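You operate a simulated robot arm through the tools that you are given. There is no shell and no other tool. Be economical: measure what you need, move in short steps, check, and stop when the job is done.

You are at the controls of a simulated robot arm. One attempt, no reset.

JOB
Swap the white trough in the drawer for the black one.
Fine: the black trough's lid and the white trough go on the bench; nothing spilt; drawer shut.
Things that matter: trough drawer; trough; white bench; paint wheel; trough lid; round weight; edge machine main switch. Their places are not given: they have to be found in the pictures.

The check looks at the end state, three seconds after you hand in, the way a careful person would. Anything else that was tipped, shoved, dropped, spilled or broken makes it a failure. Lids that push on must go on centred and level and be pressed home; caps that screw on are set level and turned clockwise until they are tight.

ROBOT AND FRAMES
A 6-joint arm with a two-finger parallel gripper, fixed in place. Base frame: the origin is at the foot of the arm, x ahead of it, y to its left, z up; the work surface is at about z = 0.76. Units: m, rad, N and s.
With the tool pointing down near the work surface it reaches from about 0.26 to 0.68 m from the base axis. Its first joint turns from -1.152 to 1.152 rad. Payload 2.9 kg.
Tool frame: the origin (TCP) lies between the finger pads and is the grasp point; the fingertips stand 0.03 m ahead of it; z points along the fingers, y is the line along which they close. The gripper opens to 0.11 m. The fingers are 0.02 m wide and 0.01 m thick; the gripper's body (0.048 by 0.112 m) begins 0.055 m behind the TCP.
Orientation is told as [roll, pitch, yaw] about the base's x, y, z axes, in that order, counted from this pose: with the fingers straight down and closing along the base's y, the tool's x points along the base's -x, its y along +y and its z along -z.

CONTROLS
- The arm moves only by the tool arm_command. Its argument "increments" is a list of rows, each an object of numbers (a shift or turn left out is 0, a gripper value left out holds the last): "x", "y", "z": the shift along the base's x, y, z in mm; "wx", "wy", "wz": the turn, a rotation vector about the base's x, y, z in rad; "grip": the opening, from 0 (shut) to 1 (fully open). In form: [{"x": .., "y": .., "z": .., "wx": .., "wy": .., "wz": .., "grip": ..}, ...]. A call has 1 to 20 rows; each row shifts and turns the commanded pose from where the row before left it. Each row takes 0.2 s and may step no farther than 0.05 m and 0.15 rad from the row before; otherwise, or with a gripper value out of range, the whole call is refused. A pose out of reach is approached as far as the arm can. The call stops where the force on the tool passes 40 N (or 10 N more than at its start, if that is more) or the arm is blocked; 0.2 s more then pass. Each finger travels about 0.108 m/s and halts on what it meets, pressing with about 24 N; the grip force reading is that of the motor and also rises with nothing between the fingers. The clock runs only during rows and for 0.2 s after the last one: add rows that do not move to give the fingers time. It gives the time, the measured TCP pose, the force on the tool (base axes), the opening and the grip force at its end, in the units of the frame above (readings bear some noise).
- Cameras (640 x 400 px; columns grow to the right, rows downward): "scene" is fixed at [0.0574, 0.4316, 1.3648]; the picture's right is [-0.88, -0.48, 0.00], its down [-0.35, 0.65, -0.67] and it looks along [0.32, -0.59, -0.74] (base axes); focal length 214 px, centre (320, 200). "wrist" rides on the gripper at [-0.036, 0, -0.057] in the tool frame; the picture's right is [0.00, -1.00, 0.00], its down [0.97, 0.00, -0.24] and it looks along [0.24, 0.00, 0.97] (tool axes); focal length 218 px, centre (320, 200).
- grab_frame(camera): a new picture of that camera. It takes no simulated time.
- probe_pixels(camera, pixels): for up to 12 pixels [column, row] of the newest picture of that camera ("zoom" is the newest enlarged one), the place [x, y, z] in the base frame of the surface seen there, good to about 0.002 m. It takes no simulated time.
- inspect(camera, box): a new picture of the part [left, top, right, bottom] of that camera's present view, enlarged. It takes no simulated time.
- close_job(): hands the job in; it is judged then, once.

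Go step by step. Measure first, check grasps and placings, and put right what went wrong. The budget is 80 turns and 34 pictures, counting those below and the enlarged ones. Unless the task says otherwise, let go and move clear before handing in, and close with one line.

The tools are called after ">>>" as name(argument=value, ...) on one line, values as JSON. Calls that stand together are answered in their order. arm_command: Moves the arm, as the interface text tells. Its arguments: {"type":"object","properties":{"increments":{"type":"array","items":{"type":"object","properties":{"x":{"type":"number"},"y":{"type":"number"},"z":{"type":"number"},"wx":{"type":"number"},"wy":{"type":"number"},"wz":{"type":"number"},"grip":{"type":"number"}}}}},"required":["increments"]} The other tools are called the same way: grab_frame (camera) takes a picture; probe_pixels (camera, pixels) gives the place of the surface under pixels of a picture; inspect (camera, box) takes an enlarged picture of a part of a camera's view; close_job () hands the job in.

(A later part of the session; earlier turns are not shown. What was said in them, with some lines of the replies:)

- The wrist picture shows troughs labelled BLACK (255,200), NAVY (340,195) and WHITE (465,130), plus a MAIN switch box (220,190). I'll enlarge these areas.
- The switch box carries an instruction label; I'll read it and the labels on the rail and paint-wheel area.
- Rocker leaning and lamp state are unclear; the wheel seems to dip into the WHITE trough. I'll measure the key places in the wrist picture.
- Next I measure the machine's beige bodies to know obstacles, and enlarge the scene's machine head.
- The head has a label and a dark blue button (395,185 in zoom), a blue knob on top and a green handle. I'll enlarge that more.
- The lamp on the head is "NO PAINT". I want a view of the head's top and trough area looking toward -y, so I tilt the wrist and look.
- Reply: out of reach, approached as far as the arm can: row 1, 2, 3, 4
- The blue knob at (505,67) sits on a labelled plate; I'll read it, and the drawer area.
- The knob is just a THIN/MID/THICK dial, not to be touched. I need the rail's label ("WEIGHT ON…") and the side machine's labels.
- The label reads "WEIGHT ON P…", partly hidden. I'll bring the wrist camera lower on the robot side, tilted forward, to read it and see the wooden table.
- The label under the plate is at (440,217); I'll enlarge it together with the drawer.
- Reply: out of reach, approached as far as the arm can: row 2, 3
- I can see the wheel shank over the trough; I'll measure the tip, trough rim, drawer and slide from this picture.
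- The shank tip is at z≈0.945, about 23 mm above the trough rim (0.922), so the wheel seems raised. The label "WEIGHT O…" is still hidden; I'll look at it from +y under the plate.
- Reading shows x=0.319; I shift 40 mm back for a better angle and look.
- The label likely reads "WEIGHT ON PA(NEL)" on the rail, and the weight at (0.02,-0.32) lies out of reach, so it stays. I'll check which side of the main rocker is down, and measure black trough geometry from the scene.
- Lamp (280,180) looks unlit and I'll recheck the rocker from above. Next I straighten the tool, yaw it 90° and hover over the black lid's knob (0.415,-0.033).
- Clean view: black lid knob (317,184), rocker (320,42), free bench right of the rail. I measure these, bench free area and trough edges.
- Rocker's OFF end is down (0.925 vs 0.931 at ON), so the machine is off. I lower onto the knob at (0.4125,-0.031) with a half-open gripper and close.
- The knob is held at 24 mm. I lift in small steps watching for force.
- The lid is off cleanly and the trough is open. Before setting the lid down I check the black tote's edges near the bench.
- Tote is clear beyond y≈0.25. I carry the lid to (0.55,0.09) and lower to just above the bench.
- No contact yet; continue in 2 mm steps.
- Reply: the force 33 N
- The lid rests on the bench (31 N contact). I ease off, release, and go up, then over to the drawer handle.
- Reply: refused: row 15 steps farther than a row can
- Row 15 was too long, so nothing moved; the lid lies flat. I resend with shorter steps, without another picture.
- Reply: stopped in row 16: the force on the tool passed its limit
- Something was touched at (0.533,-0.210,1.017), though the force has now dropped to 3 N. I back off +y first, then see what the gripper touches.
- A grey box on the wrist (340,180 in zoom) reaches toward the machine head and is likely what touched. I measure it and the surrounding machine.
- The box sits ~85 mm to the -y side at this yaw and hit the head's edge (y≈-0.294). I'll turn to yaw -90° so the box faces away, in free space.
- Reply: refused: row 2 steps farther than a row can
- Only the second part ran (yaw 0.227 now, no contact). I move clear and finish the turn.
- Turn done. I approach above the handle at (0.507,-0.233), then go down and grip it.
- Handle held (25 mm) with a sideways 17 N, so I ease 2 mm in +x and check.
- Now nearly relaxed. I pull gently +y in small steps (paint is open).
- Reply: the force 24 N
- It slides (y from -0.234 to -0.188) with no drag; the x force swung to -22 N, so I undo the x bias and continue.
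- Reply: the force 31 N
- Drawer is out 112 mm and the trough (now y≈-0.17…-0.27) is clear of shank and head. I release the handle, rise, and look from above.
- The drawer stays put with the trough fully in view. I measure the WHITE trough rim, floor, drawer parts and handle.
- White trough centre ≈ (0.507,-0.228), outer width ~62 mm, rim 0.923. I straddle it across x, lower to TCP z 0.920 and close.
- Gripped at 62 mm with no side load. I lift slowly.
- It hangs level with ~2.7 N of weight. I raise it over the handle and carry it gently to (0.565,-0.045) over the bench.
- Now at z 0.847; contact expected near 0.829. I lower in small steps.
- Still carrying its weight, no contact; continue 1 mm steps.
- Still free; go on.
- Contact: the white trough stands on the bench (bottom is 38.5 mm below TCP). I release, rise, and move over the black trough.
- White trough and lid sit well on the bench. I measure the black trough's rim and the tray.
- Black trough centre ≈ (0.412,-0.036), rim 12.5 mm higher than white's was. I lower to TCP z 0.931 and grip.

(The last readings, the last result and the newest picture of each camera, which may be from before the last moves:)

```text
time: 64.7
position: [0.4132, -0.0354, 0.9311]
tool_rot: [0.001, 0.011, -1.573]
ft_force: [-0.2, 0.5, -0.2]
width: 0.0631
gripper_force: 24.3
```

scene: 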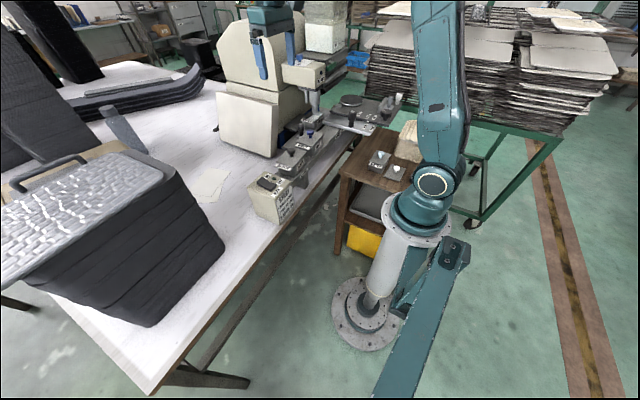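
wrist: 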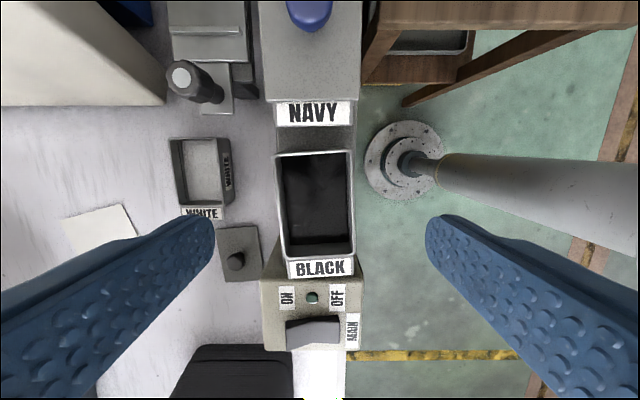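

Held at 63 mm. I lift slowly.

>>> arm_command(increments=[{"z": 2}, {"z": 4}, {"z": 6}, {"z": 8}, {"z": 10}, {"z": 10}, {"z": 10}, {"z": 8}, {"z": 5}, {"z": 2}, {}, {"x": 4}, {"x": 8}, {"x": 12}, {"x": 15}, {"x": 16}, {"x": 15}, {"x": 12}, {"x": 8}, {"x": 4}])

>>> inspect(camera="scene", box=[240, 70, 360, 190])

```text
time: 68.8
position: [0.5096, -0.0345, 0.9964]
tool_rot: [0.0, 0.009, -1.573]
ft_force: [0.4, 0.3, -2.8]
width: 0.0626
gripper_force: 23.8
```

```text
3.33 times, centred on (300, 130) of scene
```

zoom: 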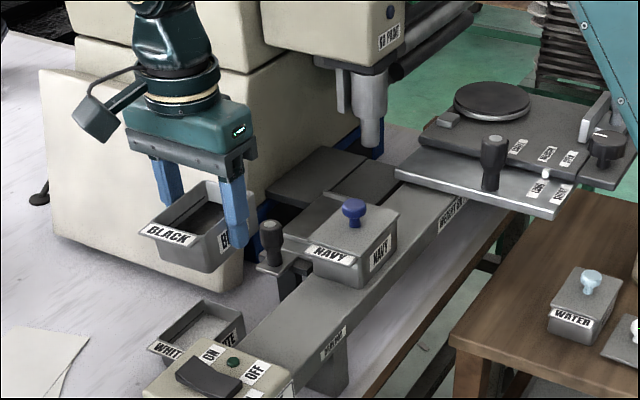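

Black trough is carried level. Now slowly along -y over the handle to above the drawer (0.5065,-0.228).

>>> arm_command(increments=[{"y": -4, "x": -1}, {"y": -8, "x": -2}, {"y": -12}, {"y": -14}, {"y": -15}, {"y": -15}, {"y": -15}, {"y": -15}, {"y": -15}, {"y": -15}, {"y": -15}, {"y": -14}, {"y": -13}, {"y": -11}, {"y": -7}, {"y": -4}, {"y": -2}, {}, {}])

```text
time: 72.8
position: [0.5064, -0.2288, 0.9954]
tool_rot: [-0.001, 0.011, -1.572]
ft_force: [0.1, 0.8, -2.8]
width: 0.063
gripper_force: 23.6
```

Above the tray. I lower to just over the expected seat (~0.919), then creep.

>>> arm_command(increments=[{"z": -4}, {"z": -8}, {"z": -12}, {"z": -14}, {"z": -13}, {"z": -10}, {"z": -6}, {"z": -3}, {}, {"z": -1}, {"z": -1}, {"z": -1}, {}])

```text
time: 75.7
position: [0.5063, -0.2293, 0.9216]
tool_rot: [0.001, 0.01, -1.573]
ft_force: [0.2, -0.1, -2.5]
width: 0.063
gripper_force: 23.6
```

>>> arm_command(increments=[{"z": -1}, {"z": -1}, {"z": -1}, {}])

```text
time: 76.7
position: [0.5071, -0.2284, 0.9196]
tool_rot: [-0.001, 0.011, -1.572]
ft_force: [-0.4, 0.3, -2.3]
width: 0.063
gripper_force: 24.3
```

>>> arm_command(increments=[{"z": -1}, {"z": -1}, {}])

```text
time: 77.5
position: [0.5068, -0.2299, 0.9182]
tool_rot: [0.001, 0.013, -1.571]
ft_force: [-1.7, 0.2, -0.3]
width: 0.0623
gripper_force: 24.2
```

Weight is coming off at z 0.918 (Fz -0.3), matching the seat height. One more mm, then release and rise.

>>> arm_command(increments=[{"z": -1}, {}])

```text
time: 78.0
position: [0.5067, -0.2282, 0.9182]
tool_rot: [0.0, 0.011, -1.573]
ft_force: [-3.8, 0.1, 12.2]
width: 0.0625
gripper_force: 24.2
```

Seated (12 N). I release, rise straight, and look.

>>> arm_command(increments=[{"z": 0.7}, {"grip": 0.75}, {}, {"z": 15}, {"z": 30}, {"z": 40}, {"z": 25}, {"y": 40}, {"y": 40}, {"y": 21, "grip": 0.5}, {}])

>>> grab_frame(camera="wrist")

```text
time: 80.5
position: [0.5039, -0.1282, 1.0284]
tool_rot: [0.0, 0.011, -1.572]
ft_force: [-0.8, 0.5, 0.9]
width: 0.0549
gripper_force: 0.1
```

```text
1 pictures are left
```

wrist: 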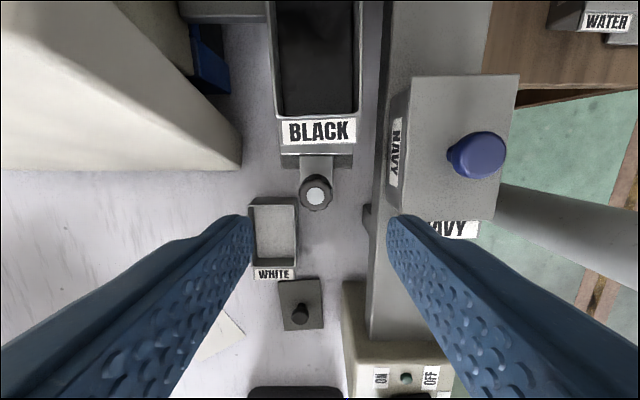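

BLACK now sits in the drawer squarely. I check its rim heights and the handle's place.

>>> probe_pixels(camera="wrist", pixels=[[288, 132], [348, 132], [318, 116], [270, 20], [360, 20], [315, 195], [303, 195], [328, 195], [315, 160], [318, 60], [318, 149]])

```text
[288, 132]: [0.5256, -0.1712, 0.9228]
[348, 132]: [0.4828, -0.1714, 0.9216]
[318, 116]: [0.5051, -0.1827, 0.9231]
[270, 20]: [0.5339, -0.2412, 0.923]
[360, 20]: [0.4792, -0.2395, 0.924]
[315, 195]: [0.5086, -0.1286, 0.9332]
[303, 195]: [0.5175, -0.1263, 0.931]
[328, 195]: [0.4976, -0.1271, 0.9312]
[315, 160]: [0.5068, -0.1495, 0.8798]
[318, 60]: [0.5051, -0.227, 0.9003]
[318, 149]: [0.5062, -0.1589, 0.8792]
```

Level at 0.923, same as the white one was. I grip the handle again at (0.5075,-0.124,0.924).

>>> arm_command(increments=[{"x": 3.5, "y": 4}, {"z": -30}, {"z": -30}, {"z": -25}, {"z": -14}, {"z": -5}, {}, {"grip": 0}, {}, {}])

```text
time: 82.7
position: [0.5074, -0.1233, 0.9239]
tool_rot: [-0.004, 0.01, -1.573]
ft_force: [-12.7, 0.1, 1.3]
width: 0.0248
gripper_force: 45.3
```

Handle held. I push the drawer in gently, 112 mm, stopping on resistance.

>>> arm_command(increments=[{"x": -1, "y": -2}, {"y": -4}, {"y": -6}, {"y": -8}, {"y": -8}, {"y": -8}, {"y": -8}, {"y": -8}, {"y": -8}, {"y": -8}, {"y": -8}, {"y": -8}, {"y": -8}, {"y": -6}, {"y": -4}, {"y": -3}, {}])

```text
time: 86.2
position: [0.5069, -0.2267, 0.9233]
tool_rot: [-0.006, 0.014, -1.572]
ft_force: [-22.8, 0.0, -4.5]
width: 0.0252
gripper_force: 44.6
```

At -0.2267, no y resistance yet. I continue in small steps to the stop.

>>> arm_command(increments=[{"x": -1, "y": -2}, {"y": -2}, {"y": -2}, {"y": -1}, {}])

```text
time: 87.5
position: [0.5074, -0.2351, 0.9233]
tool_rot: [-0.001, 0.013, -1.572]
ft_force: [-14.3, 6.9, -4.4]
width: 0.025
gripper_force: 44.8
```

A 7 N push-back appears: the stop. One more 2 mm nudge to be sure.

>>> arm_command(increments=[{"y": -1}, {"y": -1}, {}])

```text
time: 88.2
position: [0.5074, -0.2354, 0.924]
tool_rot: [-0.002, 0.013, -1.568]
ft_force: [-12.1, 22.9, 1.4]
width: 0.025
gripper_force: 44.9
```

The drawer is hard against its stop (23 N, no motion). I ease off, release, rise and move clear.

>>> arm_command(increments=[{"y": 1.5}, {"grip": 0.4}, {}, {"z": 20}, {"z": 30}, {"z": 35}, {"y": 35}, {"y": 40}, {"y": 40, "z": 20}, {"y": 40, "z": 20}, {"x": -40, "z": 20}, {"x": -40, "z": 20}, {"x": -30}, {}])

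>>> inspect(camera="scene", box=[220, 60, 380, 220])

```text
time: 91.2
position: [0.3966, -0.081, 1.09]
tool_rot: [0.001, 0.01, -1.571]
ft_force: [0.4, -0.5, -0.3]
width: 0.044
gripper_force: 0.0
```

```text
2.50 times, centred on (300, 140) of scene
```

zoom: 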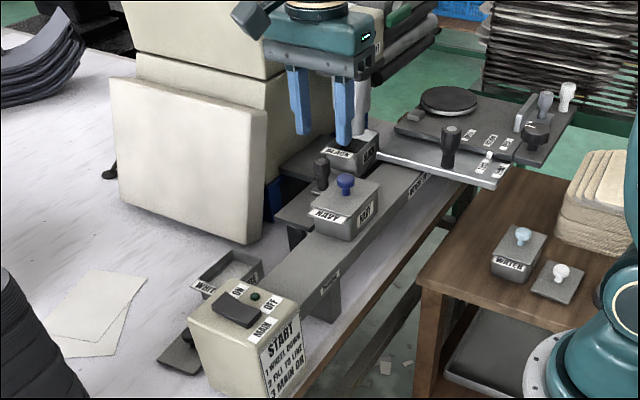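

BLACK sits in the drawer under the head, and WHITE and the lid are on the bench. I verify the handle and trough are where the closed drawer's were.

>>> probe_pixels(camera="zoom", pixels=[[322, 161], [342, 153], [368, 152], [240, 265], [180, 360], [361, 100]])

```text
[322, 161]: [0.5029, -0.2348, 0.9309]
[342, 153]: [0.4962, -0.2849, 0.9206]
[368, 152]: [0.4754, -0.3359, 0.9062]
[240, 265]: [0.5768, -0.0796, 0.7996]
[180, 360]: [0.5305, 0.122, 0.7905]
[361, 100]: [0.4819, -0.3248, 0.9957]
```

The handle is back at y -0.235, its closed position, and everything is in its place, so I hand in.

>>> close_job()

```text
The job is handed in.
```

The black trough is in the shut drawer, and the white trough and the black trough's lid are on the bench. I saw no spills, but the wrist bumped the edge of the machine head once on the first approach to the drawer. It did no damage I could see.
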